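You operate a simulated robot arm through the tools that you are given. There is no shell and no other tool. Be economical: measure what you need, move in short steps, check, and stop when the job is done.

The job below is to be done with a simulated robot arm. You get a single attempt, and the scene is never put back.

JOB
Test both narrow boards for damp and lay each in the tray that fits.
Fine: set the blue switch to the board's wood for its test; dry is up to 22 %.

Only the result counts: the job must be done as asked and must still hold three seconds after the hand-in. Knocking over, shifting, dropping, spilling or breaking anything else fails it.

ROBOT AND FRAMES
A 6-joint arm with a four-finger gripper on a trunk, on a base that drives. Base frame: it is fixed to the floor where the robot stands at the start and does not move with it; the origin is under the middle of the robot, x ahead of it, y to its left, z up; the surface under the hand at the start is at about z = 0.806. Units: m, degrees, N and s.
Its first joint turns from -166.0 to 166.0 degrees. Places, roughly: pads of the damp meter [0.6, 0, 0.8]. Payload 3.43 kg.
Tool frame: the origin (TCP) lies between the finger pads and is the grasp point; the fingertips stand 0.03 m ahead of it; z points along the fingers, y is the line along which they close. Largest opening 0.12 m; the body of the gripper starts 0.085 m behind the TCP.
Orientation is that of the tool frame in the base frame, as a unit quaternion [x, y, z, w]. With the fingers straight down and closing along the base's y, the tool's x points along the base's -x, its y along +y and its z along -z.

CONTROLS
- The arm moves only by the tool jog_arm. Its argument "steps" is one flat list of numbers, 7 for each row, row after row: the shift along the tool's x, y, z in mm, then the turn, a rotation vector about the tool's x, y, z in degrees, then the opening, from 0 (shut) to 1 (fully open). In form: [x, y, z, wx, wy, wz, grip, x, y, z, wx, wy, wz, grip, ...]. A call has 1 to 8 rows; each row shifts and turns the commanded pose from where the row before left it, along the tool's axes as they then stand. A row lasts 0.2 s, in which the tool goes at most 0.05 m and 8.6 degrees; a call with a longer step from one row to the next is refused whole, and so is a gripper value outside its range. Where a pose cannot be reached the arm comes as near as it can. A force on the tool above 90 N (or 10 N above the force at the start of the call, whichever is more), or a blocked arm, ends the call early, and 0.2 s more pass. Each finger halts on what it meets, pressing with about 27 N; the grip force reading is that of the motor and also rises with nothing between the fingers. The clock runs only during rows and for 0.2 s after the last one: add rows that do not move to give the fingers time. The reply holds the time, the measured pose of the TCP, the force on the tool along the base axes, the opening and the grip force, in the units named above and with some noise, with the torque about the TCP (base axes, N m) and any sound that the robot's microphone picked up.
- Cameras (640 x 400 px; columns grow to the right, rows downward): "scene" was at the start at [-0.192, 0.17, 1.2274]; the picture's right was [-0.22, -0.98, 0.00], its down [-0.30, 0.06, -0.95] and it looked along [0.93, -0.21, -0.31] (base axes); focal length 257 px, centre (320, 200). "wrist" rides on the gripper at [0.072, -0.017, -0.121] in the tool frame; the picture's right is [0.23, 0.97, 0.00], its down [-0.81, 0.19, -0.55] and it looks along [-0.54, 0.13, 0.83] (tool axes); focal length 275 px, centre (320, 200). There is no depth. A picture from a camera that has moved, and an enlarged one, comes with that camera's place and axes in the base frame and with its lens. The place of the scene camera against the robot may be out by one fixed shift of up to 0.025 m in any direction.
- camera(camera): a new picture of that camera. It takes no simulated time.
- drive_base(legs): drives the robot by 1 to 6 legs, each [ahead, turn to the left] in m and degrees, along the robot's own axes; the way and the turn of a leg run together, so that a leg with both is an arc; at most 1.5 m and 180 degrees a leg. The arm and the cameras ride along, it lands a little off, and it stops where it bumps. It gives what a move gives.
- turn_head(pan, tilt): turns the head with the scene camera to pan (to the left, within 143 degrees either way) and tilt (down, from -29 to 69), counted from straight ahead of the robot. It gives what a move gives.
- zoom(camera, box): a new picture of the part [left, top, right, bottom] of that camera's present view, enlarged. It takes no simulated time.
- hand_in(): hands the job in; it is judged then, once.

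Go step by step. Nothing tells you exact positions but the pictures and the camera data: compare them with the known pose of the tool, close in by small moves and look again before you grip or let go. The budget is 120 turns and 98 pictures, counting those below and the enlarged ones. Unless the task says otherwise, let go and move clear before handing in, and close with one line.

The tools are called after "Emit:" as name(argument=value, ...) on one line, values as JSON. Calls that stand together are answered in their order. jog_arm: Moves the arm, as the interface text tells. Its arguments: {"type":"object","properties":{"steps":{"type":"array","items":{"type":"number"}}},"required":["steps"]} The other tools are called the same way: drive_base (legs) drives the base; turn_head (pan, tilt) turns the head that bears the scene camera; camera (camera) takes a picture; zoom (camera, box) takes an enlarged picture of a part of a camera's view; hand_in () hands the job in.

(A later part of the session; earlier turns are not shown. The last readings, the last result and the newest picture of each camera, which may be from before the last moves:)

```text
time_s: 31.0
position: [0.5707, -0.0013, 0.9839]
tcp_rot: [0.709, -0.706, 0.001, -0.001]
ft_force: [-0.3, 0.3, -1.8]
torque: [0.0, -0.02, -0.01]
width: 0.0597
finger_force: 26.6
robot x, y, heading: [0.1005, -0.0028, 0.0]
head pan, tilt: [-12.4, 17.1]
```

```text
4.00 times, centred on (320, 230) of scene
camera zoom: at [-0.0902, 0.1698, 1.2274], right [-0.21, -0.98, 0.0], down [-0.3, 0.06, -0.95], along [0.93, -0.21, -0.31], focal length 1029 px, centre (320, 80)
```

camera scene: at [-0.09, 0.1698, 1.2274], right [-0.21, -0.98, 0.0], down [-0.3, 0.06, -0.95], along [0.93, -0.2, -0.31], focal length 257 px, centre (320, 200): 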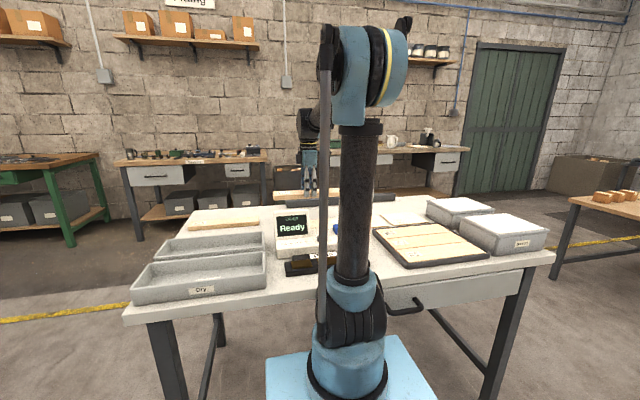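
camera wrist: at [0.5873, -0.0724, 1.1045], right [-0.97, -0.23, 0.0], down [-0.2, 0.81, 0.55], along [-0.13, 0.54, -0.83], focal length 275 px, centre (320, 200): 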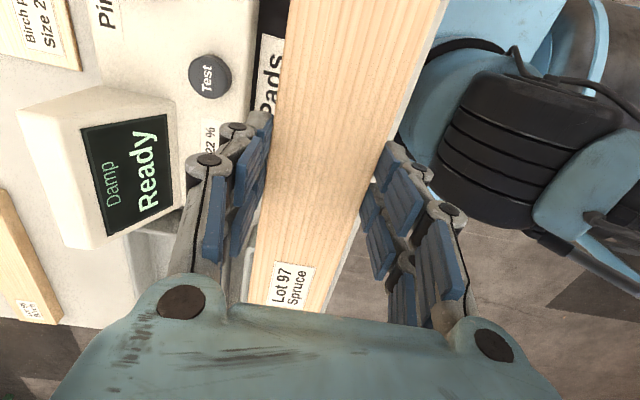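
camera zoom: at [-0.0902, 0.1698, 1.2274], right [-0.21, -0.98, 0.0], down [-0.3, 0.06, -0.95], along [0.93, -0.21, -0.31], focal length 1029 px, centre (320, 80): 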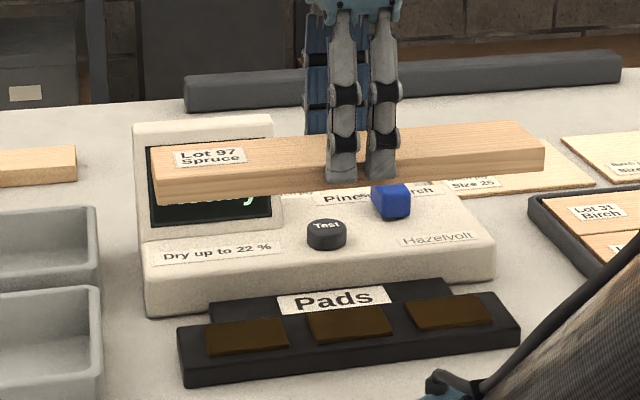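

Emit:
jog_arm(steps=[0, 0, 40, 0, 0, 0, 0, 0, 0, 35, 0, 0, 0, 0, 0, 0, 20, 0, 0, 0, 0, 0, 0, 10, 0, 0, 0, 0])

Emit:
zoom(camera="scene", box=[240, 180, 400, 280])

```text
time_s: 32.0
position: [0.5719, -0.0019, 0.8798]
tcp_rot: [0.709, -0.706, 0.001, -0.002]
ft_force: [-0.8, 0.0, -3.3]
torque: [0.02, 0.01, 0.05]
width: 0.0596
finger_force: 27.1
robot x, y, heading: [0.0996, -0.004, 0.1]
head pan, tilt: [-12.4, 17.1]
```

```text
4.00 times, centred on (320, 230) of scene
camera zoom: at [-0.0902, 0.1698, 1.2274], right [-0.21, -0.98, 0.0], down [-0.3, 0.06, -0.95], along [0.93, -0.21, -0.31], focal length 1029 px, centre (320, 80)
```

zoom: 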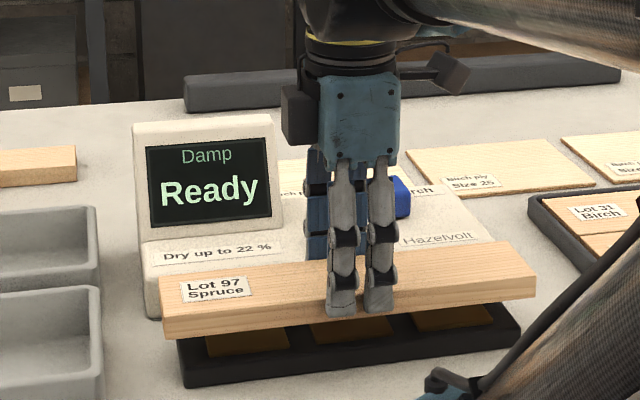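

Emit:
jog_arm(steps=[0, 0, 5, 0, 0, 0, 0, 0, 0, 5, 0, 0, 0, 0, 0, 0, 3, 0, 0, 0, 0, 0, 0, 3, 0, 0, 0, 0])

Emit:
zoom(camera="scene", box=[240, 180, 400, 280])

```text
time_s: 33.0
position: [0.5711, -0.0023, 0.8628]
tcp_rot: [0.709, -0.706, 0.002, -0.001]
ft_force: [-0.9, 0.8, -1.6]
torque: [0.02, 0.0, -0.02]
width: 0.0595
finger_force: 27.0
robot x, y, heading: [0.1065, -0.0026, 0.2]
head pan, tilt: [-12.4, 17.1]
```

```text
4.00 times, centred on (320, 230) of scene
camera zoom: at [-0.0902, 0.1698, 1.2274], right [-0.21, -0.98, 0.0], down [-0.3, 0.06, -0.95], along [0.93, -0.21, -0.31], focal length 1029 px, centre (320, 80)
```

zoom: 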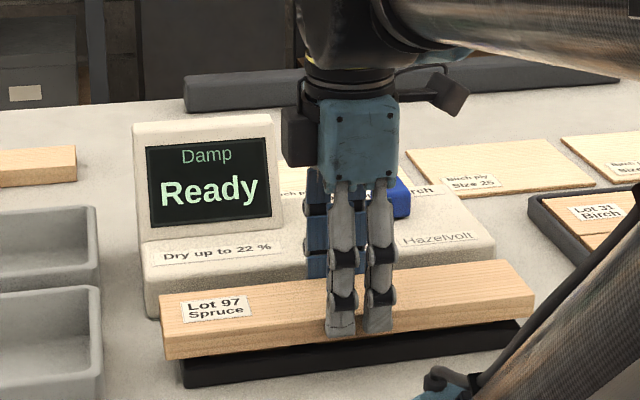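

Emit:
jog_arm(steps=[0, 0, 2, 0, 0, 0, 0, 0, 0, 2, 0, 0, 0, 0, 0, 0, 2, 0, 0, 0, 0])

```text
time_s: 33.8
position: [0.571, -0.0017, 0.8566]
tcp_rot: [0.708, -0.706, 0.001, -0.001]
ft_force: [-0.2, -0.2, 23.3]
torque: [0.0, 0.0, 0.0]
width: 0.0602
finger_force: 26.7
robot x, y, heading: [0.1001, -0.006, -0.0]
head pan, tilt: [-12.4, 17.1]
```

Contact at z ≈ 0.857. I ease off, open a little (the meter case is close), and rise.

Emit:
jog_arm(steps=[0, 0, -1, 0, 0, 0, 0, 0, 0, 0, 0, 0, 0, 0.58, 0, 0, 0, 0, 0, 0, 0.58, 0, 0, -10, 0, 0, 0, 0.58, 0, 0, -30, 0, 0, 0, 0.58, 0, 0, -40, 0, 0, 0, 0.58, 0, 0, -40, 0, 0, 0, 0.58])

Emit:
camera(camera="wrist")

Emit:
zoom(camera="scene", box=[240, 180, 400, 280])

```text
time_s: 35.4
position: [0.571, -0.0004, 0.979]
tcp_rot: [0.708, -0.706, 0.001, -0.002]
ft_force: [0.5, 0.8, 0.1]
torque: [0.0, 0.02, 0.01]
width: 0.0698
finger_force: 0.3
robot x, y, heading: [0.1007, 0.0001, 0.2]
head pan, tilt: [-12.4, 17.1]
```

```text
54 pictures are left
camera wrist: at [0.5877, -0.0717, 1.0997], right [-0.97, -0.23, 0.0], down [-0.2, 0.81, 0.55], along [-0.13, 0.54, -0.83], focal length 275 px, centre (320, 200)
```

wrist: 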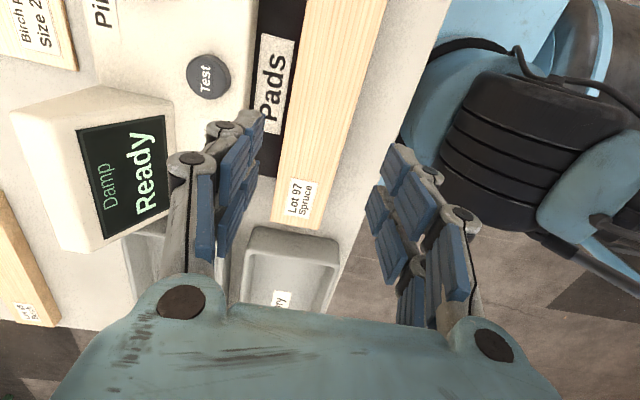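

```text
4.00 times, centred on (320, 230) of scene
camera zoom: at [-0.0902, 0.1698, 1.2273], right [-0.21, -0.98, 0.0], down [-0.3, 0.06, -0.95], along [0.93, -0.21, -0.31], focal length 1029 px, centre (320, 80)
```

zoom: 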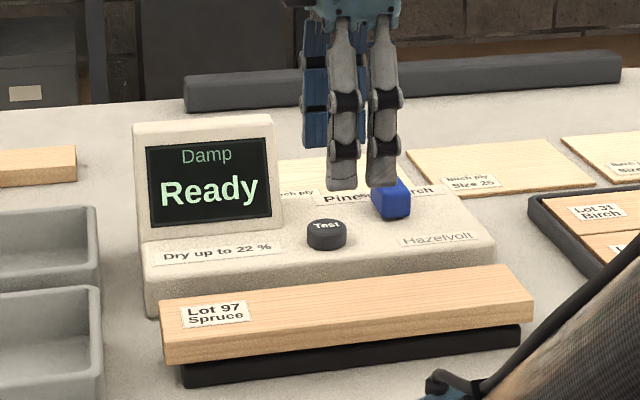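

The board rests across all three pads. I close the fingers and go over the Test button.

Emit:
jog_arm(steps=[3, -33, 0, 0, 0, 0, 0.3, 3, -33, 0, 0, 0, 0, 0, 3, -32, 0, 0, 0, 0, 0, 0, 0, 30, 0, 0, 0, 0, 0, 0, 30, 0, 0, 0, 0])

Emit:
camera(camera="wrist")

Emit:
zoom(camera="scene", box=[240, 180, 400, 280])

```text
time_s: 36.6
position: [0.6686, -0.0099, 0.9197]
tcp_rot: [0.708, -0.706, 0.001, -0.002]
ft_force: [-0.2, 0.4, 0.4]
torque: [-0.03, 0.03, 0.01]
width: 0.0
finger_force: 26.6
robot x, y, heading: [0.1041, -0.0025, 0.1]
head pan, tilt: [-12.4, 17.1]
```

```text
52 pictures are left
camera wrist: at [0.6846, -0.0804, 1.0407], right [-0.97, -0.23, 0.0], down [-0.2, 0.81, 0.55], along [-0.13, 0.54, -0.83], focal length 275 px, centre (320, 200)
```

wrist: 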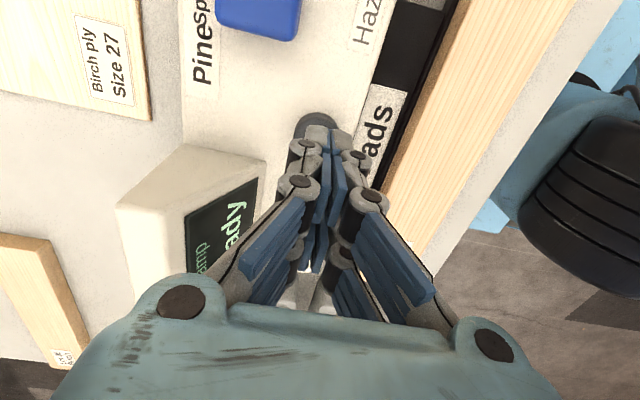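

```text
4.00 times, centred on (320, 230) of scene
camera zoom: at [-0.0902, 0.1698, 1.2274], right [-0.21, -0.98, 0.0], down [-0.3, 0.06, -0.95], along [0.93, -0.21, -0.31], focal length 1029 px, centre (320, 80)
```

zoom: 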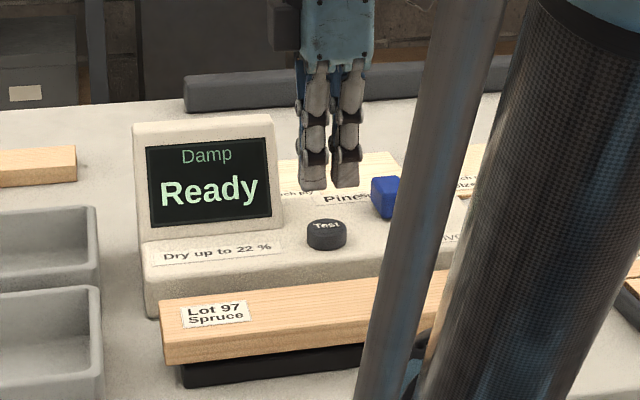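

Emit:
jog_arm(steps=[0, 0, 30, 0, 0, 0, 0, 0, 0, 8, 0, 0, 0, 0, 0, 0, 3, 0, 0, 0, 0, 0, 0, 2, 0, 0, 0, 0])

Emit:
zoom(camera="scene", box=[240, 180, 400, 280])

```text
time_s: 37.6
position: [0.6678, -0.009, 0.8757]
tcp_rot: [0.708, -0.706, 0.002, -0.002]
ft_force: [0.7, 1.7, 2.5]
torque: [0.02, -0.04, -0.04]
width: 0.0059
finger_force: 33.6
robot x, y, heading: [0.1011, -0.001, -0.1]
head pan, tilt: [-12.4, 17.1]
heard: click
```

```text
4.00 times, centred on (320, 230) of scene
camera zoom: at [-0.0902, 0.1699, 1.2273], right [-0.21, -0.98, 0.0], down [-0.3, 0.06, -0.95], along [0.93, -0.21, -0.31], focal length 1029 px, centre (320, 80)
```

zoom: 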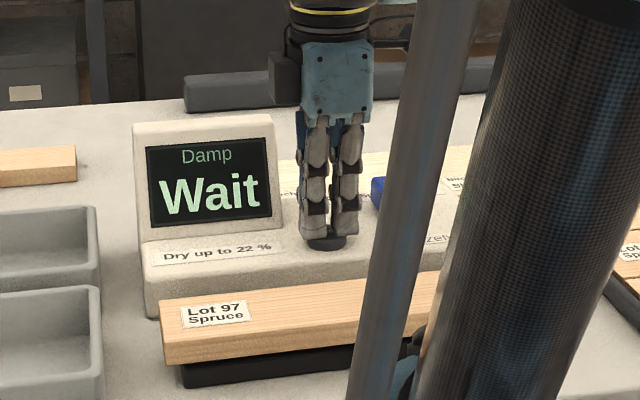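

Click: the display says "Wait". I rise and wait.

Emit:
jog_arm(steps=[0, 0, -15, 0, 0, 0, 0, 0, 0, -40, 0, 0, 0, 0, 0, 0, -40, 0, 0, 0, 0, 0, 0, 0, 0, 0, 0, 0, 0, 0, 0, 0, 0, 0, 0, 0, 0, 0, 0, 0, 0, 0])

Emit:
zoom(camera="scene", box=[240, 180, 400, 280])

```text
time_s: 39.0
position: [0.6685, -0.0103, 0.9726]
tcp_rot: [0.709, -0.705, 0.001, -0.002]
ft_force: [-0.1, 0.3, -0.5]
torque: [0.0, -0.01, -0.03]
width: 0.0
finger_force: 33.4
robot x, y, heading: [0.1047, 0.001, -0.0]
head pan, tilt: [-12.4, 17.1]
```

```text
4.00 times, centred on (320, 230) of scene
camera zoom: at [-0.0902, 0.1698, 1.2274], right [-0.21, -0.98, 0.0], down [-0.3, 0.06, -0.95], along [0.93, -0.21, -0.31], focal length 1029 px, centre (320, 80)
```

zoom: 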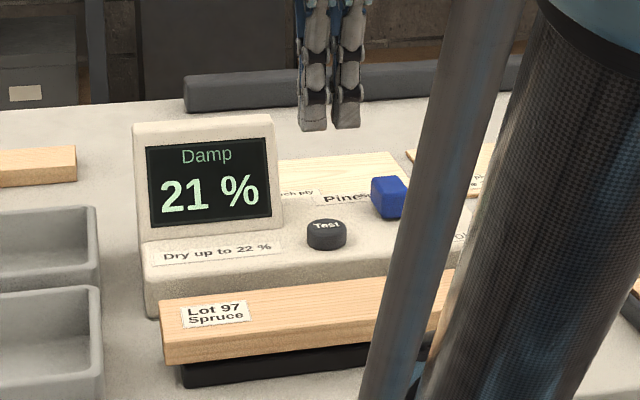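

21 % with Spruce set, so Lot 97 is dry. I go back to the board and take it.

Emit:
jog_arm(steps=[-3, 33, 0, 0, 0, 0, 0.3, -3, 33, 0, 0, 0, 0, 0.6, -2, 31, 0, 0, 0, 0, 0.62, 0, 0, 35, 0, 0, 0, 0.62, 0, 0, 35, 0, 0, 0, 0.62])

Emit:
camera(camera="wrist")

```text
time_s: 40.2
position: [0.5713, -0.0013, 0.8981]
tcp_rot: [0.708, -0.706, 0.002, -0.001]
ft_force: [0.6, -0.3, -0.5]
torque: [0.03, 0.02, 0.01]
width: 0.0744
finger_force: 0.0
robot x, y, heading: [0.1045, 0.0006, -0.1]
head pan, tilt: [-12.4, 17.1]
```

```text
48 pictures are left
camera wrist: at [0.5881, -0.0724, 1.0198], right [-0.97, -0.23, 0.0], down [-0.2, 0.81, 0.55], along [-0.13, 0.54, -0.83], focal length 275 px, centre (320, 200)
```

wrist: 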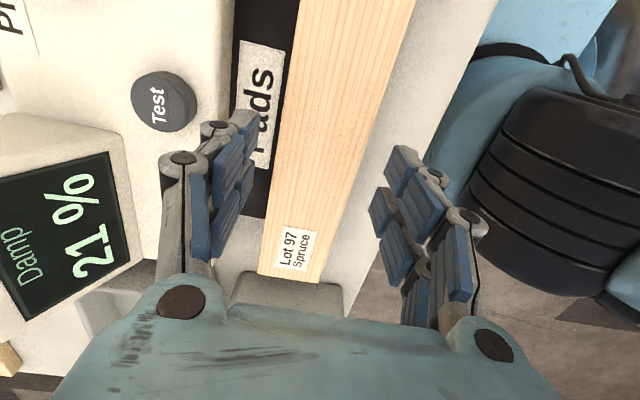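

Emit:
jog_arm(steps=[0, 0, 30, 0, 0, 0, 0.62, 0, 0, 11, 0, 0, 0, 0.62, 0, 0, 0, 0, 0, 0, 0.3, 0, 0, 0, 0, 0, 0, 0, 0, 0, 0, 0, 0, 0, 0, 0, 0, 0, 0, 0, 0, 0, 0, 0, -3, 0, 0, 0, 0, 0, 0, -5, 0, 0, 0, 0])

```text
time_s: 42.0
position: [0.5735, -0.0023, 0.867]
tcp_rot: [0.708, -0.706, 0.001, -0.001]
ft_force: [0.4, -0.6, -1.4]
torque: [-0.03, 0.03, 0.0]
width: 0.0596
finger_force: 27.2
robot x, y, heading: [0.1029, -0.0009, 0.1]
head pan, tilt: [-12.4, 17.1]
```

Emit:
jog_arm(steps=[0, 0, -15, 0, 0, 0, 0, 0, 0, -30, 0, 0, 0, 0, 0, 0, -40, 0, 0, 0, 0, 0, 0, -40, 0, 0, 0, 0, -30, 0, -20, 0, 0, 0, 0, -45, 0, 0, 0, 0, 0, 0, -45, 0, 0, 0, 0, 0, 0])

Emit:
camera(camera="wrist")

Emit:
camera(camera="scene")

```text
time_s: 43.6
position: [0.571, 0.1181, 1.0129]
tcp_rot: [0.709, -0.706, 0.001, -0.001]
ft_force: [-0.6, 0.7, -1.1]
torque: [0.01, 0.02, 0.0]
width: 0.0599
finger_force: 27.0
robot x, y, heading: [0.1007, -0.0036, -0.0]
head pan, tilt: [-12.4, 17.1]
```

```text
47 pictures are left
camera wrist: at [0.5882, 0.0466, 1.134], right [-0.97, -0.23, 0.0], down [-0.2, 0.81, 0.55], along [-0.13, 0.54, -0.83], focal length 275 px, centre (320, 200)
```

wrist: 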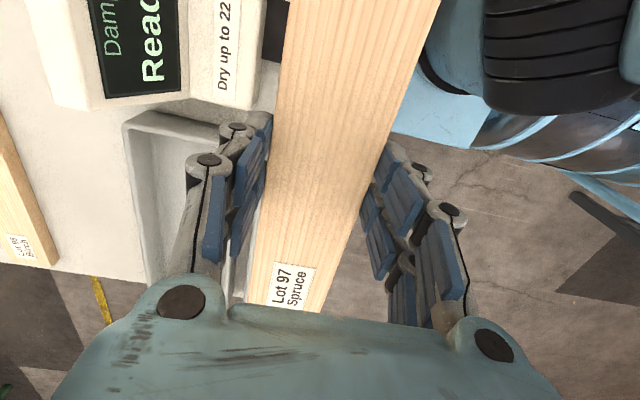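

```text
46 pictures are left
camera scene: at [-0.0904, 0.1698, 1.2273], right [-0.21, -0.98, 0.0], down [-0.3, 0.06, -0.95], along [0.93, -0.21, -0.31], focal length 257 px, centre (320, 200)
```

scene: 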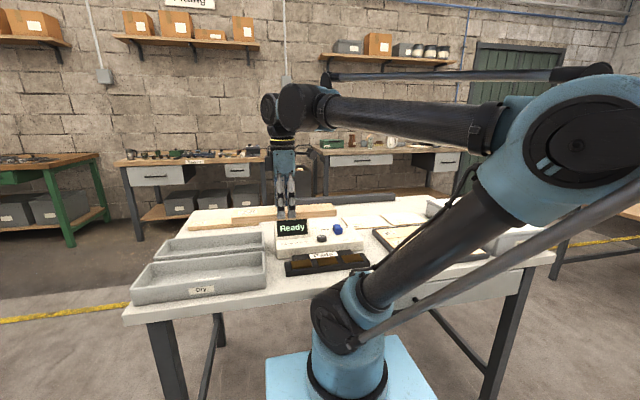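

Emit:
jog_arm(steps=[-42, 1, 0, 0, 0, 0, 0, -42, 1, 0, 0, 0, 0, 0, -42, 1, 0, 0, 0, 0, 0, -42, 1, 0, 0, 0, 0, 0, -42, 0, 0, 0, 0, 0, 0, 0, 0, 30, 0, 0, 0, 0])

Emit:
camera(camera="wrist")

Emit:
zoom(camera="scene", box=[110, 200, 302, 320])

```text
time_s: 45.0
position: [0.5671, 0.3278, 0.9845]
tcp_rot: [0.709, -0.706, 0.001, -0.002]
ft_force: [-0.3, -0.2, -0.9]
torque: [0.03, 0.01, 0.01]
width: 0.0596
finger_force: 27.3
robot x, y, heading: [0.1022, -0.0036, 0.1]
head pan, tilt: [-12.4, 17.1]
```

```text
45 pictures are left
camera wrist: at [0.5844, 0.2569, 1.1044], right [-0.97, -0.23, 0.0], down [-0.2, 0.81, 0.55], along [-0.13, 0.54, -0.83], focal length 275 px, centre (320, 200)
```

wrist: 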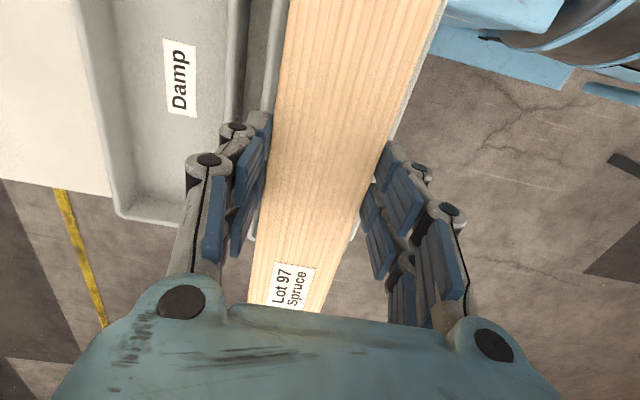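

```text
3.33 times, centred on (206, 260) of scene
camera zoom: at [-0.0902, 0.1699, 1.2274], right [-0.21, -0.98, 0.0], down [-0.3, 0.06, -0.95], along [0.93, -0.21, -0.31], focal length 857 px, centre (700, 0)
```

zoom: 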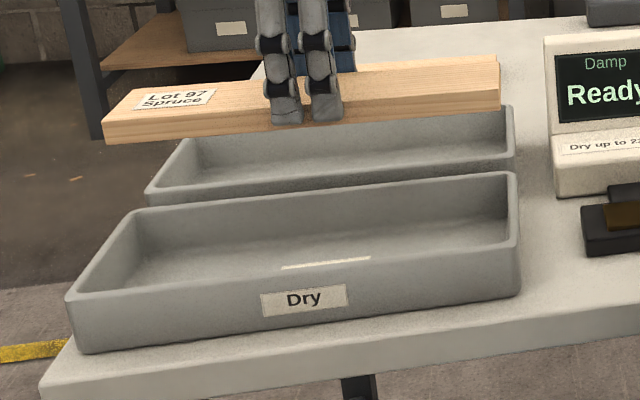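

Emit:
jog_arm(steps=[0, 0, 30, 0, 0, 0, 0, 0, 0, 30, 0, 0, 0, 0, 0, 0, 12, 0, 0, 0, 0])

Emit:
camera(camera="wrist")

Emit:
zoom(camera="scene", box=[110, 200, 302, 320])

```text
time_s: 45.8
position: [0.567, 0.3274, 0.9119]
tcp_rot: [0.708, -0.706, 0.001, -0.001]
ft_force: [-0.1, 0.2, -0.9]
torque: [0.01, 0.03, -0.01]
width: 0.0597
finger_force: 27.2
robot x, y, heading: [0.0993, 0.0035, -0.2]
head pan, tilt: [-12.4, 17.1]
```

```text
43 pictures are left
camera wrist: at [0.5834, 0.2562, 1.032], right [-0.97, -0.23, 0.0], down [-0.2, 0.81, 0.55], along [-0.13, 0.54, -0.83], focal length 275 px, centre (320, 200)
```

wrist: 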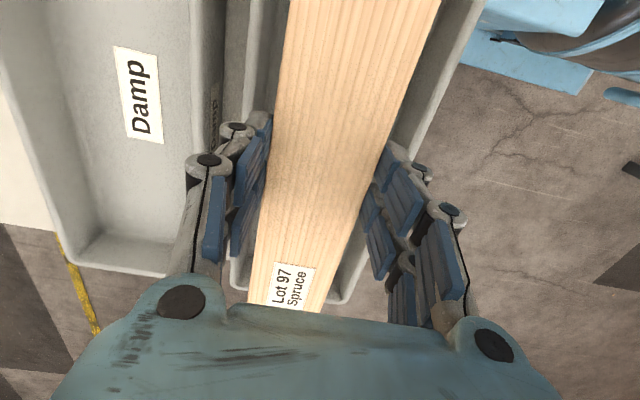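

```text
3.33 times, centred on (206, 260) of scene
camera zoom: at [-0.0901, 0.1699, 1.2274], right [-0.21, -0.98, 0.0], down [-0.3, 0.06, -0.95], along [0.93, -0.21, -0.31], focal length 857 px, centre (700, 0)
```

zoom: 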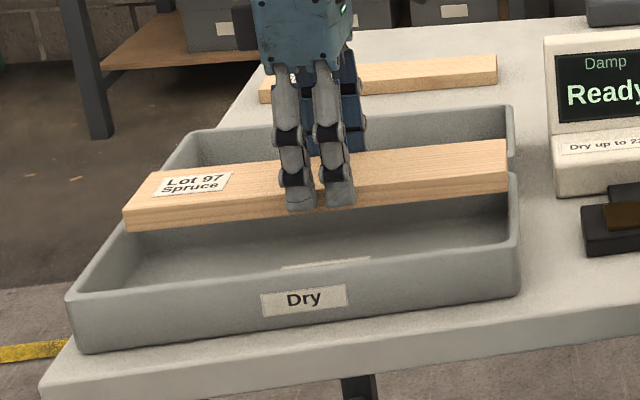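

Emit:
zoom(camera="wrist", box=[200, 0, 500, 187])

```text
2.13 times, centred on (350, 94) of wrist
camera zoom: at [0.5834, 0.2562, 1.032], right [-0.97, -0.23, 0.0], down [-0.2, 0.81, 0.55], along [-0.13, 0.54, -0.83], focal length 587 px, centre (256, 427)
```

zoom: 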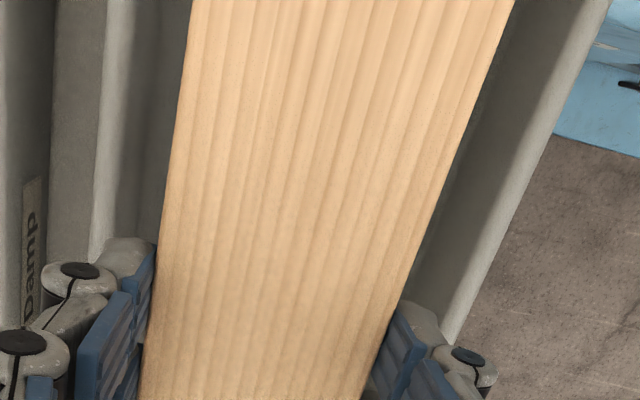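

The Dry tray spans about x 0.512–0.613 inside, so I shift 5 mm toward me and lower the board into it.

Emit:
jog_arm(steps=[0, 5, 0, 0, 0, 0, 0, 0, 0, 25, 0, 0, 0, 0, 0, 0, 25, 0, 0, 0, 0, 0, 0, 8, 0, 0, 0, 0])

Emit:
camera(camera="wrist")

Emit:
zoom(camera="scene", box=[110, 200, 302, 320])

```text
time_s: 46.8
position: [0.5615, 0.3269, 0.8534]
tcp_rot: [0.709, -0.705, 0.002, -0.002]
ft_force: [-1.3, 3.8, 23.4]
torque: [0.33, 0.08, 0.13]
width: 0.0598
finger_force: 26.8
robot x, y, heading: [0.0989, -0.0024, 0.1]
head pan, tilt: [-12.4, 17.1]
```

```text
40 pictures are left
camera wrist: at [0.5782, 0.2568, 0.9741], right [-0.97, -0.23, 0.0], down [-0.2, 0.81, 0.55], along [-0.13, 0.54, -0.83], focal length 275 px, centre (320, 200)
```

wrist: 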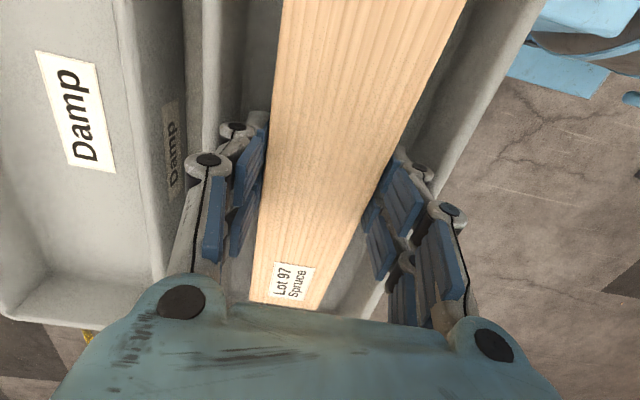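

```text
3.33 times, centred on (206, 260) of scene
camera zoom: at [-0.0907, 0.1697, 1.2273], right [-0.21, -0.98, 0.0], down [-0.3, 0.06, -0.95], along [0.93, -0.21, -0.31], focal length 857 px, centre (700, 0)
```

zoom: 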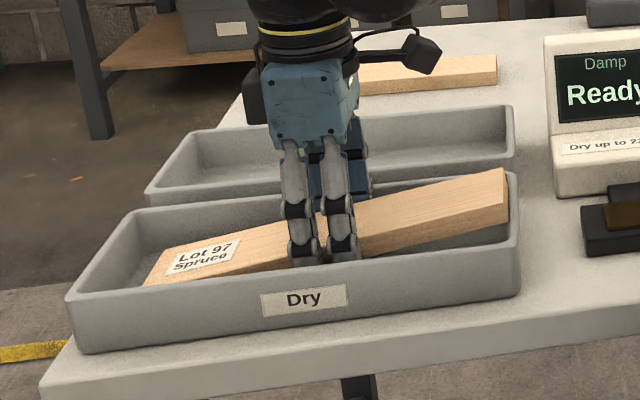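

The near (−y) end of the board caught on the tray's end wall, tilting it in the grip; the tray did not move. I raise it, shift 10 mm to +y and look.

Emit:
jog_arm(steps=[0, 0, -15, 0, 0, 0, 0, 0, 0, -25, 0, 0, 0, 0, 0, 0, -15, 0, 0, 0, 0, -10, 0, 0, 0, 0, 0, 0])

Emit:
camera(camera="wrist")

Emit:
zoom(camera="scene", box=[110, 200, 302, 320])

```text
time_s: 47.8
position: [0.5615, 0.3357, 0.9085]
tcp_rot: [0.708, -0.706, 0.001, -0.001]
ft_force: [0.2, 1.4, -1.2]
torque: [-0.01, 0.01, -0.02]
width: 0.0596
finger_force: 27.2
robot x, y, heading: [0.0998, -0.0033, 0.2]
head pan, tilt: [-12.4, 17.1]
```

```text
38 pictures are left
camera wrist: at [0.5778, 0.2653, 1.0292], right [-0.97, -0.23, 0.0], down [-0.2, 0.81, 0.55], along [-0.13, 0.54, -0.83], focal length 275 px, centre (320, 200)
```

wrist: 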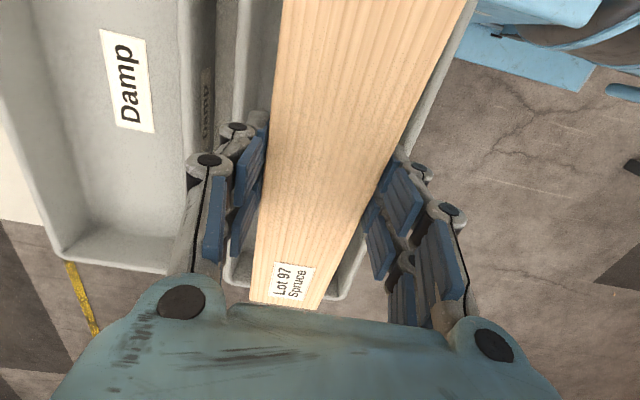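

```text
3.33 times, centred on (206, 260) of scene
camera zoom: at [-0.0902, 0.1698, 1.2274], right [-0.21, -0.98, 0.0], down [-0.3, 0.06, -0.95], along [0.93, -0.21, -0.31], focal length 857 px, centre (700, 0)
```

zoom: 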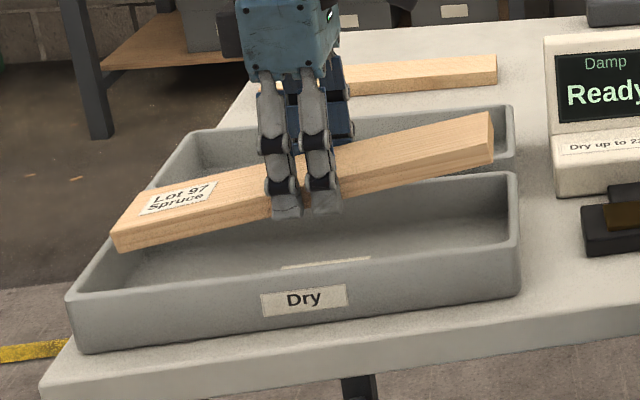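

Now both ends clear the walls. I lower; the low end will meet the floor first and level the board.

Emit:
jog_arm(steps=[0, 0, 25, 0, 0, 0, 0, 0, 0, 20, 0, 0, 0, 0, 0, 0, 6, 0, 0, 0, 0, 0, 0, 4, 0, 0, 0, 0])

Emit:
zoom(camera="scene", box=[110, 200, 302, 320])

```text
time_s: 48.8
position: [0.5621, 0.3358, 0.8535]
tcp_rot: [0.708, -0.706, 0.001, -0.001]
ft_force: [-0.1, -2.2, 6.0]
torque: [0.82, 0.03, 0.01]
width: 0.0596
finger_force: 26.8
robot x, y, heading: [0.0995, -0.0033, 0.2]
head pan, tilt: [-12.4, 17.1]
```

```text
3.33 times, centred on (206, 260) of scene
camera zoom: at [-0.0903, 0.1697, 1.2274], right [-0.21, -0.98, 0.0], down [-0.3, 0.06, -0.95], along [0.93, -0.21, -0.31], focal length 857 px, centre (700, 0)
```

zoom: 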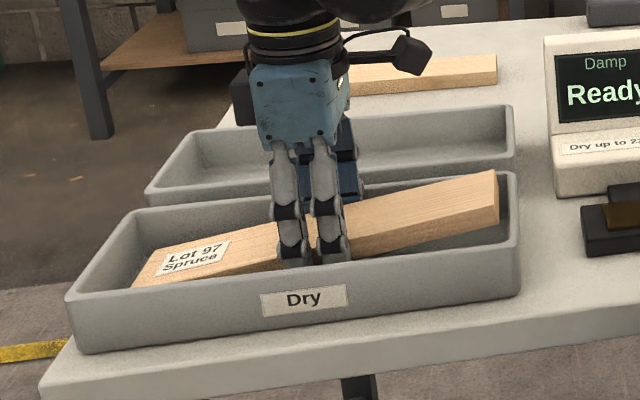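

Emit:
jog_arm(steps=[0, 0, 3, 0, 0, 0, 0, 0, 0, 3, 0, 0, 0, 0, 0, 0, 3, 0, 0, 0, 0])

Emit:
zoom(camera="scene", box=[110, 200, 302, 320])

```text
time_s: 49.6
position: [0.563, 0.3377, 0.8443]
tcp_rot: [0.708, -0.706, 0.002, -0.001]
ft_force: [-0.7, -1.7, 5.2]
torque: [0.84, -0.02, -0.06]
width: 0.0593
finger_force: 26.7
robot x, y, heading: [0.102, -0.0004, 0.1]
head pan, tilt: [-12.4, 17.1]
```

```text
3.33 times, centred on (206, 260) of scene
camera zoom: at [-0.0902, 0.1697, 1.2274], right [-0.21, -0.98, 0.0], down [-0.3, 0.06, -0.95], along [0.93, -0.21, -0.31], focal length 857 px, centre (700, 0)
```

zoom: 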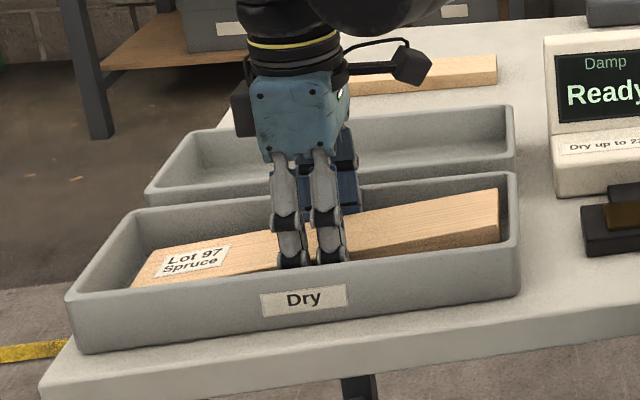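

The board levels in the tray. I lower a touch more, then open just enough and rise.

Emit:
jog_arm(steps=[0, 0, 3, 0, 0, 0, 0, 0, 0, 0, 0, 0, 0, 0.54, 0, 0, 0, 0, 0, 0, 0.54, 0, 0, -15, 0, 0, 0, 0.54, 0, 0, -40, 0, 0, 0, 0.54, 0, 0, -45, 0, 0, 0, 0.54])

Emit:
zoom(camera="scene", box=[110, 200, 302, 320])

Emit:
camera(camera="wrist")

```text
time_s: 51.0
position: [0.561, 0.3364, 0.9426]
tcp_rot: [0.709, -0.706, 0.002, -0.001]
ft_force: [-0.2, -0.8, 0.7]
torque: [0.0, 0.0, -0.01]
width: 0.0646
finger_force: 0.1
robot x, y, heading: [0.1054, -0.0007, -0.0]
head pan, tilt: [-12.4, 17.1]
```

```text
3.33 times, centred on (206, 260) of scene
camera zoom: at [-0.0901, 0.1699, 1.2274], right [-0.21, -0.98, 0.0], down [-0.3, 0.06, -0.95], along [0.93, -0.21, -0.31], focal length 857 px, centre (700, 0)
```

zoom: 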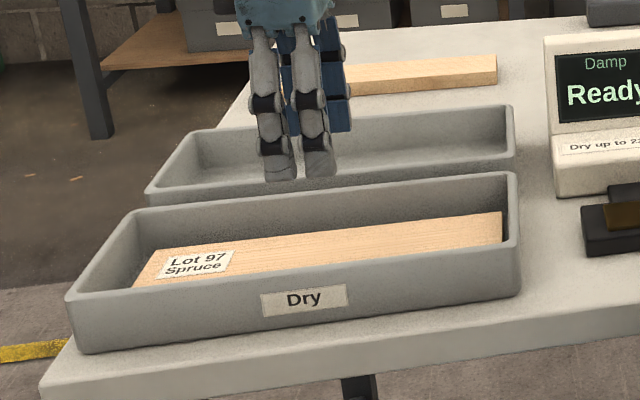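

```text
33 pictures are left
camera wrist: at [0.5775, 0.2651, 1.0627], right [-0.97, -0.23, 0.0], down [-0.2, 0.81, 0.55], along [-0.13, 0.54, -0.83], focal length 275 px, centre (320, 200)
```

wrist: 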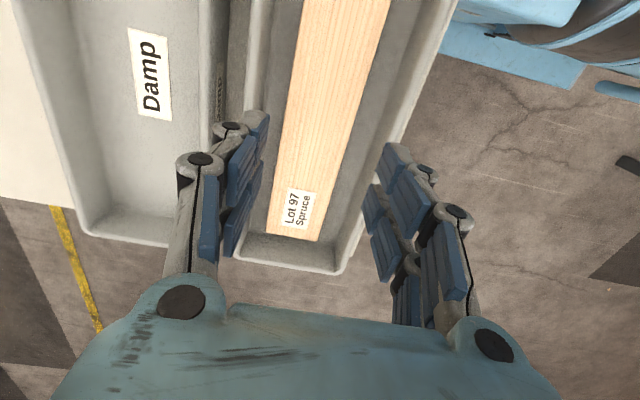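

Lot 97 lies flat in the Dry tray. Next I set the switch to Birch, pushing the slider with closed fingers from its Pine side.

Emit:
jog_arm(steps=[0, 0, -45, 0, 0, 0, 0.3, 42, -19, -15, 0, 0, 0, 0, 45, -19, 0, 0, 0, 0, 0, 45, -19, 0, 0, 0, 0, 0, 45, -19, 0, 0, 0, 0, 0, 45, -19, 0, 0, 0, 0, 0, 45, -19, 0, 0, 0, 0, 0, 45, -19, 0, 0, 0, 0, 0])

Emit:
jog_arm(steps=[45, -19, 0, 0, 0, 0, 0, 24, 0, 0, 0, 0, 0, 0])

Emit:
camera(camera="wrist")

```text
time_s: 52.8
position: [0.694, 0.0257, 1.0009]
tcp_rot: [0.708, -0.706, 0.002, -0.002]
ft_force: [0.6, -0.4, -0.3]
torque: [0.0, -0.02, 0.02]
width: 0.0
finger_force: 27.7
robot x, y, heading: [0.1033, -0.0021, -0.3]
head pan, tilt: [-12.4, 17.1]
```

```text
time_s: 53.4
position: [0.7131, -0.0431, 1.0006]
tcp_rot: [0.708, -0.706, 0.001, -0.002]
ft_force: [-0.5, 0.9, -1.0]
torque: [0.0, 0.01, 0.02]
width: 0.0001
finger_force: 26.6
robot x, y, heading: [0.1035, -0.001, 0.0]
head pan, tilt: [-12.4, 17.1]
```

```text
32 pictures are left
camera wrist: at [0.7306, -0.1136, 1.1217], right [-0.97, -0.23, 0.0], down [-0.2, 0.81, 0.55], along [-0.13, 0.54, -0.83], focal length 275 px, centre (320, 200)
```

wrist: 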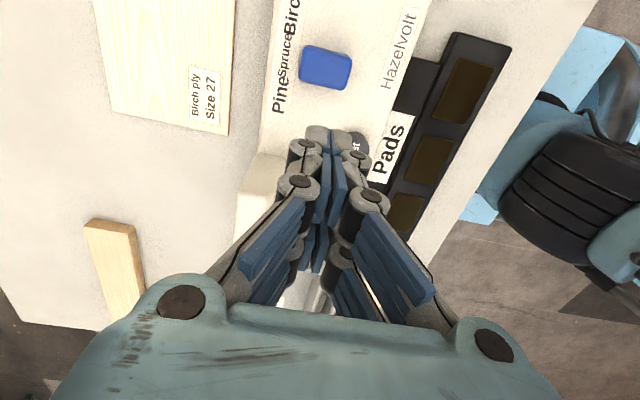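

Emit:
jog_arm(steps=[0, 0, 45, 0, 0, 0, 0, 0, 0, 45, 0, 0, 0, 0, 0, 0, 30, 0, 0, 0, 0, 0, 0, 6, 0, 0, 0, 0])

Emit:
camera(camera="wrist")

```text
time_s: 54.2
position: [0.7069, -0.0435, 0.8983]
tcp_rot: [0.708, -0.706, 0.007, -0.004]
ft_force: [0.9, -1.3, 0.0]
torque: [0.02, 0.09, -0.01]
width: 0.0
finger_force: 33.6
robot x, y, heading: [0.1011, -0.0025, -0.2]
head pan, tilt: [-12.4, 17.1]
stopped in row 4: the force on the tool passed its limit at 149 N (the readings are from after the stop); the commanded pose is now the measured one
```

```text
31 pictures are left
camera wrist: at [0.7224, -0.1149, 1.0192], right [-0.97, -0.23, -0.01], down [-0.2, 0.81, 0.55], along [-0.12, 0.54, -0.84], focal length 275 px, centre (320, 200)
```

wrist: 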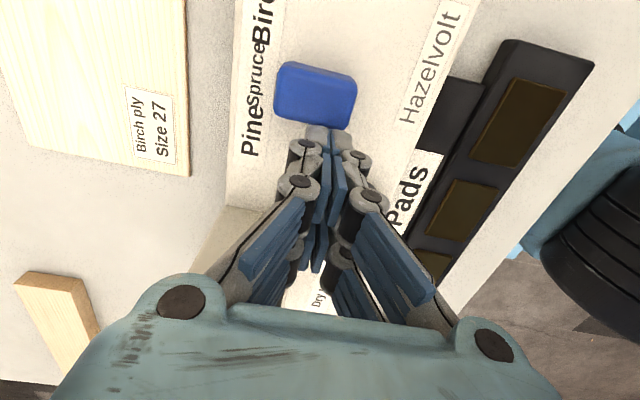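

The fingers hit something at about the height of the slider's top. I rise and look before going on.

Emit:
jog_arm(steps=[0, 0, -20, 0, 0, 0, 0, 0, 0, -40, 0, 0, 0, 0])

Emit:
zoom(camera="scene", box=[240, 180, 400, 280])

Emit:
zoom(camera="wrist", box=[180, 0, 460, 175])

```text
time_s: 54.8
position: [0.707, -0.0449, 0.9582]
tcp_rot: [0.708, -0.706, 0.007, -0.003]
ft_force: [-0.1, 0.3, 0.6]
torque: [0.02, 0.02, 0.0]
width: 0.0002
finger_force: 33.4
robot x, y, heading: [0.1027, -0.0001, -0.1]
head pan, tilt: [-12.4, 17.1]
```

```text
4.00 times, centred on (320, 230) of scene
camera zoom: at [-0.0899, 0.1698, 1.2274], right [-0.21, -0.98, 0.0], down [-0.3, 0.06, -0.95], along [0.93, -0.2, -0.31], focal length 1029 px, centre (320, 80)
```

zoom: 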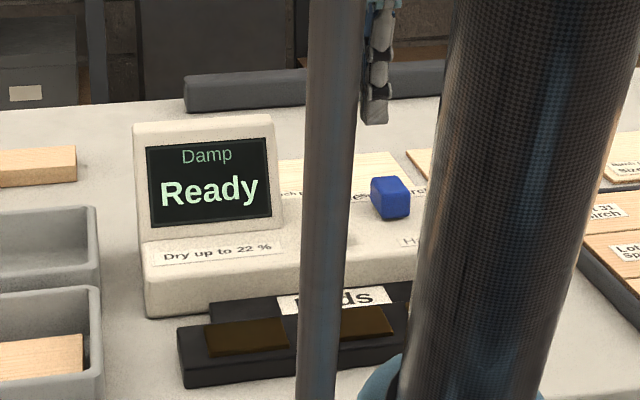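

```text
2.29 times, centred on (320, 88) of wrist
camera zoom: at [0.7221, -0.115, 1.0797], right [-0.97, -0.23, -0.01], down [-0.2, 0.81, 0.55], along [-0.12, 0.54, -0.84], focal length 629 px, centre (320, 457)
```

zoom: 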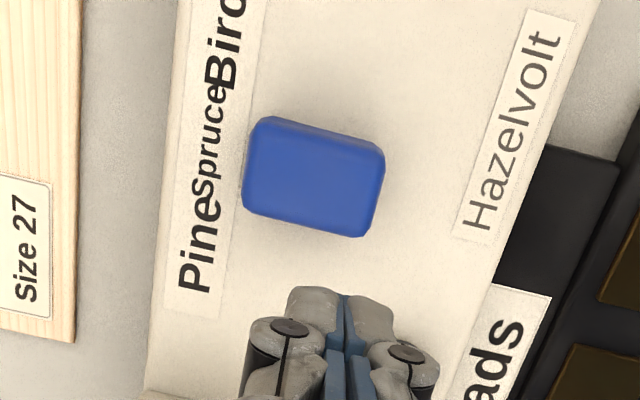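

It was the slider's top edge: the closed fingers are wider along y than I reckoned (about ±22 mm). Nothing moved; the slider is still at Spruce. I level the tool, start 12 mm farther off and go down again.

Emit:
jog_arm(steps=[-12, -6, 0, -0.7, -0.3, 0, 0, 0, 0, 40, 0, 0, 0, 0, 0, 0, 25, 0, 0, 0, 0, 0, 0, 12, 0, 0, 0, 0, 0, 0, 5, 0, 0, 0, 0])

Emit:
camera(camera="wrist")

```text
time_s: 56.0
position: [0.7136, -0.0323, 0.8761]
tcp_rot: [0.708, -0.706, 0.0, -0.001]
ft_force: [-0.4, 0.9, 0.2]
torque: [0.05, -0.01, 0.04]
width: 0.0
finger_force: 33.3
robot x, y, heading: [0.1056, -0.0037, -0.1]
head pan, tilt: [-12.4, 17.1]
```

```text
28 pictures are left
camera wrist: at [0.7294, -0.1032, 0.9969], right [-0.97, -0.23, 0.0], down [-0.2, 0.81, 0.55], along [-0.13, 0.54, -0.83], focal length 275 px, centre (320, 200)
```

wrist: 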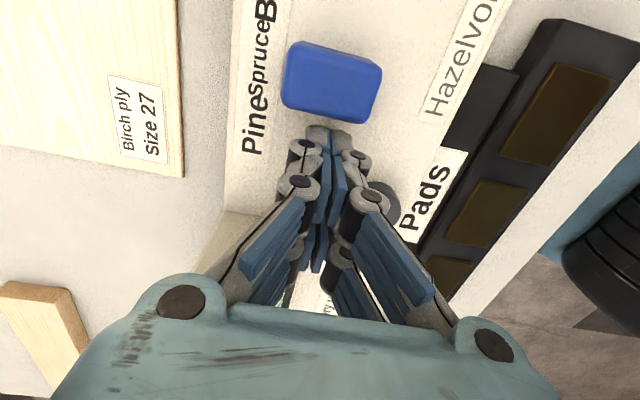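

Emit:
jog_arm(steps=[8, 0, 0, 0, 0, 0, 0, 8, 0, 0, 0, 0, 0, 0, 8, 0, 0, 0, 0, 0, 0, 8, 0, 0, 0, 0, 0, 0, 6, 0, 0, 0, 0, 0, 0])

Emit:
zoom(camera="wrist", box=[180, 0, 460, 175])

```text
time_s: 57.2
position: [0.7134, -0.0701, 0.8754]
tcp_rot: [0.708, -0.706, 0.001, -0.001]
ft_force: [0.6, -0.3, 0.4]
torque: [0.02, 0.0, 0.03]
width: 0.0
finger_force: 33.3
robot x, y, heading: [0.1045, -0.0, 0.1]
head pan, tilt: [-12.4, 17.1]
```

```text
2.29 times, centred on (320, 88) of wrist
camera zoom: at [0.7296, -0.141, 0.9965], right [-0.97, -0.23, 0.0], down [-0.2, 0.81, 0.55], along [-0.13, 0.54, -0.83], focal length 629 px, centre (320, 457)
```

zoom: 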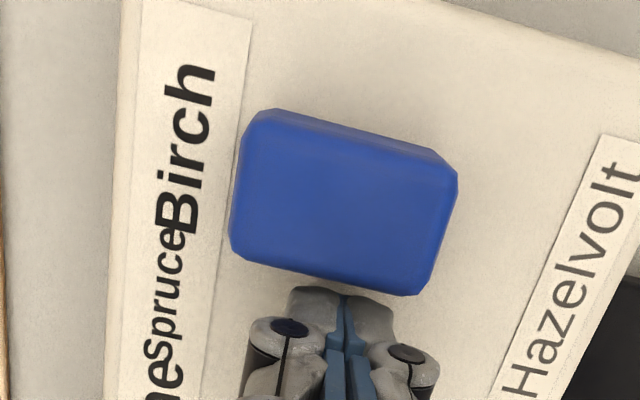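

The slider now lines up with Birch. I rise and check it.

Emit:
jog_arm(steps=[-8, 0, 0, 0, 0, 0, 0, 0, 0, -40, 0, 0, 0, 0, 0, 0, -45, 0, 0, 0, 0, 0, 0, -45, 0, 0, 0, 0, 0, 0, -40, 0, 0, 0, 0])

Emit:
zoom(camera="wrist", box=[180, 0, 460, 175])

```text
time_s: 58.4
position: [0.7143, -0.0615, 1.0447]
tcp_rot: [0.708, -0.706, 0.001, -0.002]
ft_force: [0.0, 0.1, 0.1]
torque: [0.0, -0.01, 0.03]
width: 0.0
finger_force: 33.3
robot x, y, heading: [0.1008, 0.0003, 0.1]
head pan, tilt: [-12.4, 17.1]
```

```text
2.29 times, centred on (320, 88) of wrist
camera zoom: at [0.73, -0.133, 1.1658], right [-0.97, -0.23, 0.0], down [-0.2, 0.81, 0.55], along [-0.13, 0.54, -0.83], focal length 629 px, centre (320, 457)
```

zoom: 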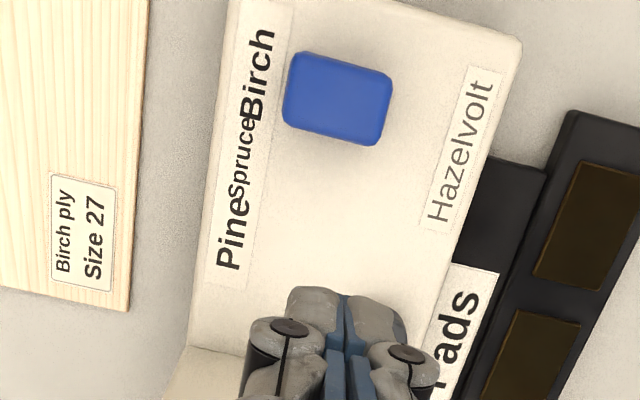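

Birch is set. Now over to board 95 at about (0.955, 0.344).

Emit:
jog_arm(steps=[-40, -24, 0, 0, 0, 0, 0, -40, -24, 0, 0, 0, 0, 0, -40, -24, 0, 0, 0, 0, 0.2, -40, -24, 0, 0, 0, 0, 0.4, -40, -24, 0, 0, 0, 0, 0.7, -40, -24, 0, 0, 0, 0, 0.7, -40, -24, 0, 0, 0, 0, 0.7, -40, -24, 0, 0, 0, 0, 0.7])

Emit:
jog_arm(steps=[-40, -24, 0, 0, 0, 0, 0.7, -42, -24, 20, 0, 0, 0, 0.7, 0, 0, 30, 0, 0, 0, 0.7])

Emit:
camera(camera="wrist")

```text
time_s: 60.2
position: [0.9039, 0.2598, 1.0448]
tcp_rot: [0.708, -0.706, 0.0, -0.002]
ft_force: [-1.0, -0.6, -0.4]
torque: [-0.01, -0.07, -0.02]
width: 0.084
finger_force: 0.0
robot x, y, heading: [0.1008, -0.0018, 0.2]
head pan, tilt: [-12.4, 17.1]
```

```text
refused: row 2 steps farther than a row can; nothing moved
```

```text
25 pictures are left
camera wrist: at [0.9203, 0.1882, 1.1659], right [-0.97, -0.23, 0.0], down [-0.2, 0.81, 0.55], along [-0.13, 0.54, -0.83], focal length 275 px, centre (320, 200)
```

wrist: 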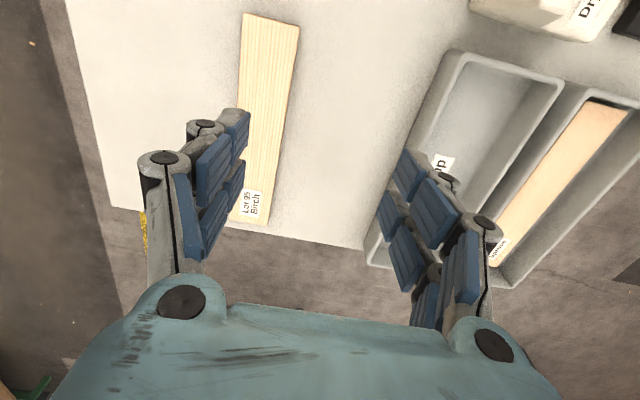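

Emit:
jog_arm(steps=[-26, -22, 0, 0, 0, 0, 0.7, -26, -22, 0, 0, 0, 0, 0.7, -24, -21, 0, 0, 0, 0, 0.7, 0, 0, 45, 0, 0, 0, 0.7, 0, 0, 45, 0, 0, 0, 0.7, 0, 0, 40, 0, 0, 0, 0.7])

Emit:
camera(camera="wrist")

```text
time_s: 61.6
position: [0.968, 0.334, 0.9158]
tcp_rot: [0.708, -0.706, 0.0, -0.002]
ft_force: [0.1, 0.9, 0.9]
torque: [0.02, -0.01, 0.02]
width: 0.084
finger_force: 0.0
robot x, y, heading: [0.0999, -0.0033, 0.0]
head pan, tilt: [-12.4, 17.1]
```

```text
24 pictures are left
camera wrist: at [0.9853, 0.2618, 1.0361], right [-0.97, -0.23, 0.0], down [-0.2, 0.81, 0.55], along [-0.13, 0.54, -0.83], focal length 275 px, centre (320, 200)
```

wrist: 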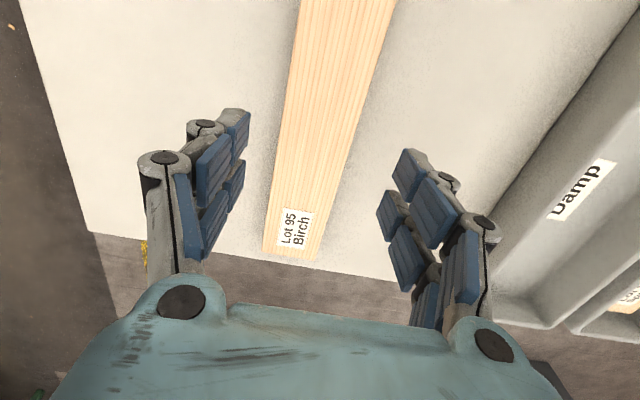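

Emit:
jog_arm(steps=[-4, 0, 40, 0, 0, 0, 0.7, 0, 0, 25, 0, 0, 0, 0.7, 0, 0, 10, 0, 0, 0, 0.7, 0, 0, 3.5, 0, 0, 0, 0.65])

Emit:
jog_arm(steps=[0, 0, 0, 0, 0, 0, 0.5, 0, 0, 0, 0, 0, 0, 0.3, 0, 0, 0, 0, 0, 0, 0, 0, 0, 0, 0, 0, 0, 0, 0, 0, 0, 0, 0, 0, 0, 0, 0, -3, 0, 0, 0, 0, 0, 0, -5, 0, 0, 0, 0])

Emit:
zoom(camera="scene", box=[140, 180, 300, 280])

```text
time_s: 62.6
position: [0.9683, 0.3397, 0.8384]
tcp_rot: [0.709, -0.706, 0.001, -0.002]
ft_force: [0.8, 0.5, -0.6]
torque: [0.01, -0.02, -0.01]
width: 0.0778
finger_force: 0.1
robot x, y, heading: [0.1045, -0.0027, 0.2]
head pan, tilt: [-12.4, 17.1]
```

```text
time_s: 64.2
position: [0.9679, 0.3387, 0.8479]
tcp_rot: [0.708, -0.706, 0.001, -0.002]
ft_force: [0.4, 0.0, -2.3]
torque: [-0.05, 0.04, -0.01]
width: 0.0596
finger_force: 26.8
robot x, y, heading: [0.1043, -0.0029, -0.1]
head pan, tilt: [-12.4, 17.1]
```

```text
4.00 times, centred on (220, 230) of scene
camera zoom: at [-0.0897, 0.1699, 1.2274], right [-0.21, -0.98, 0.0], down [-0.3, 0.06, -0.95], along [0.93, -0.21, -0.31], focal length 1029 px, centre (720, 80)
```

zoom: 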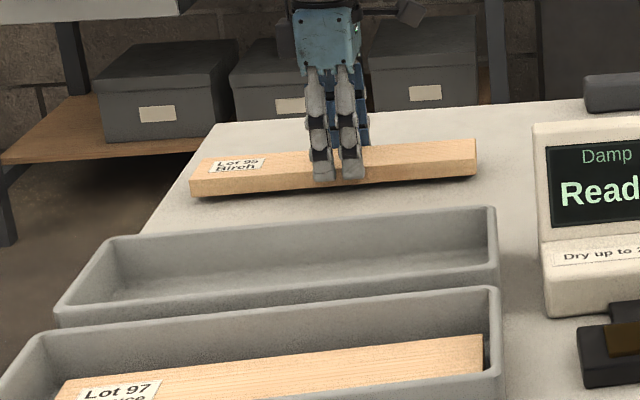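

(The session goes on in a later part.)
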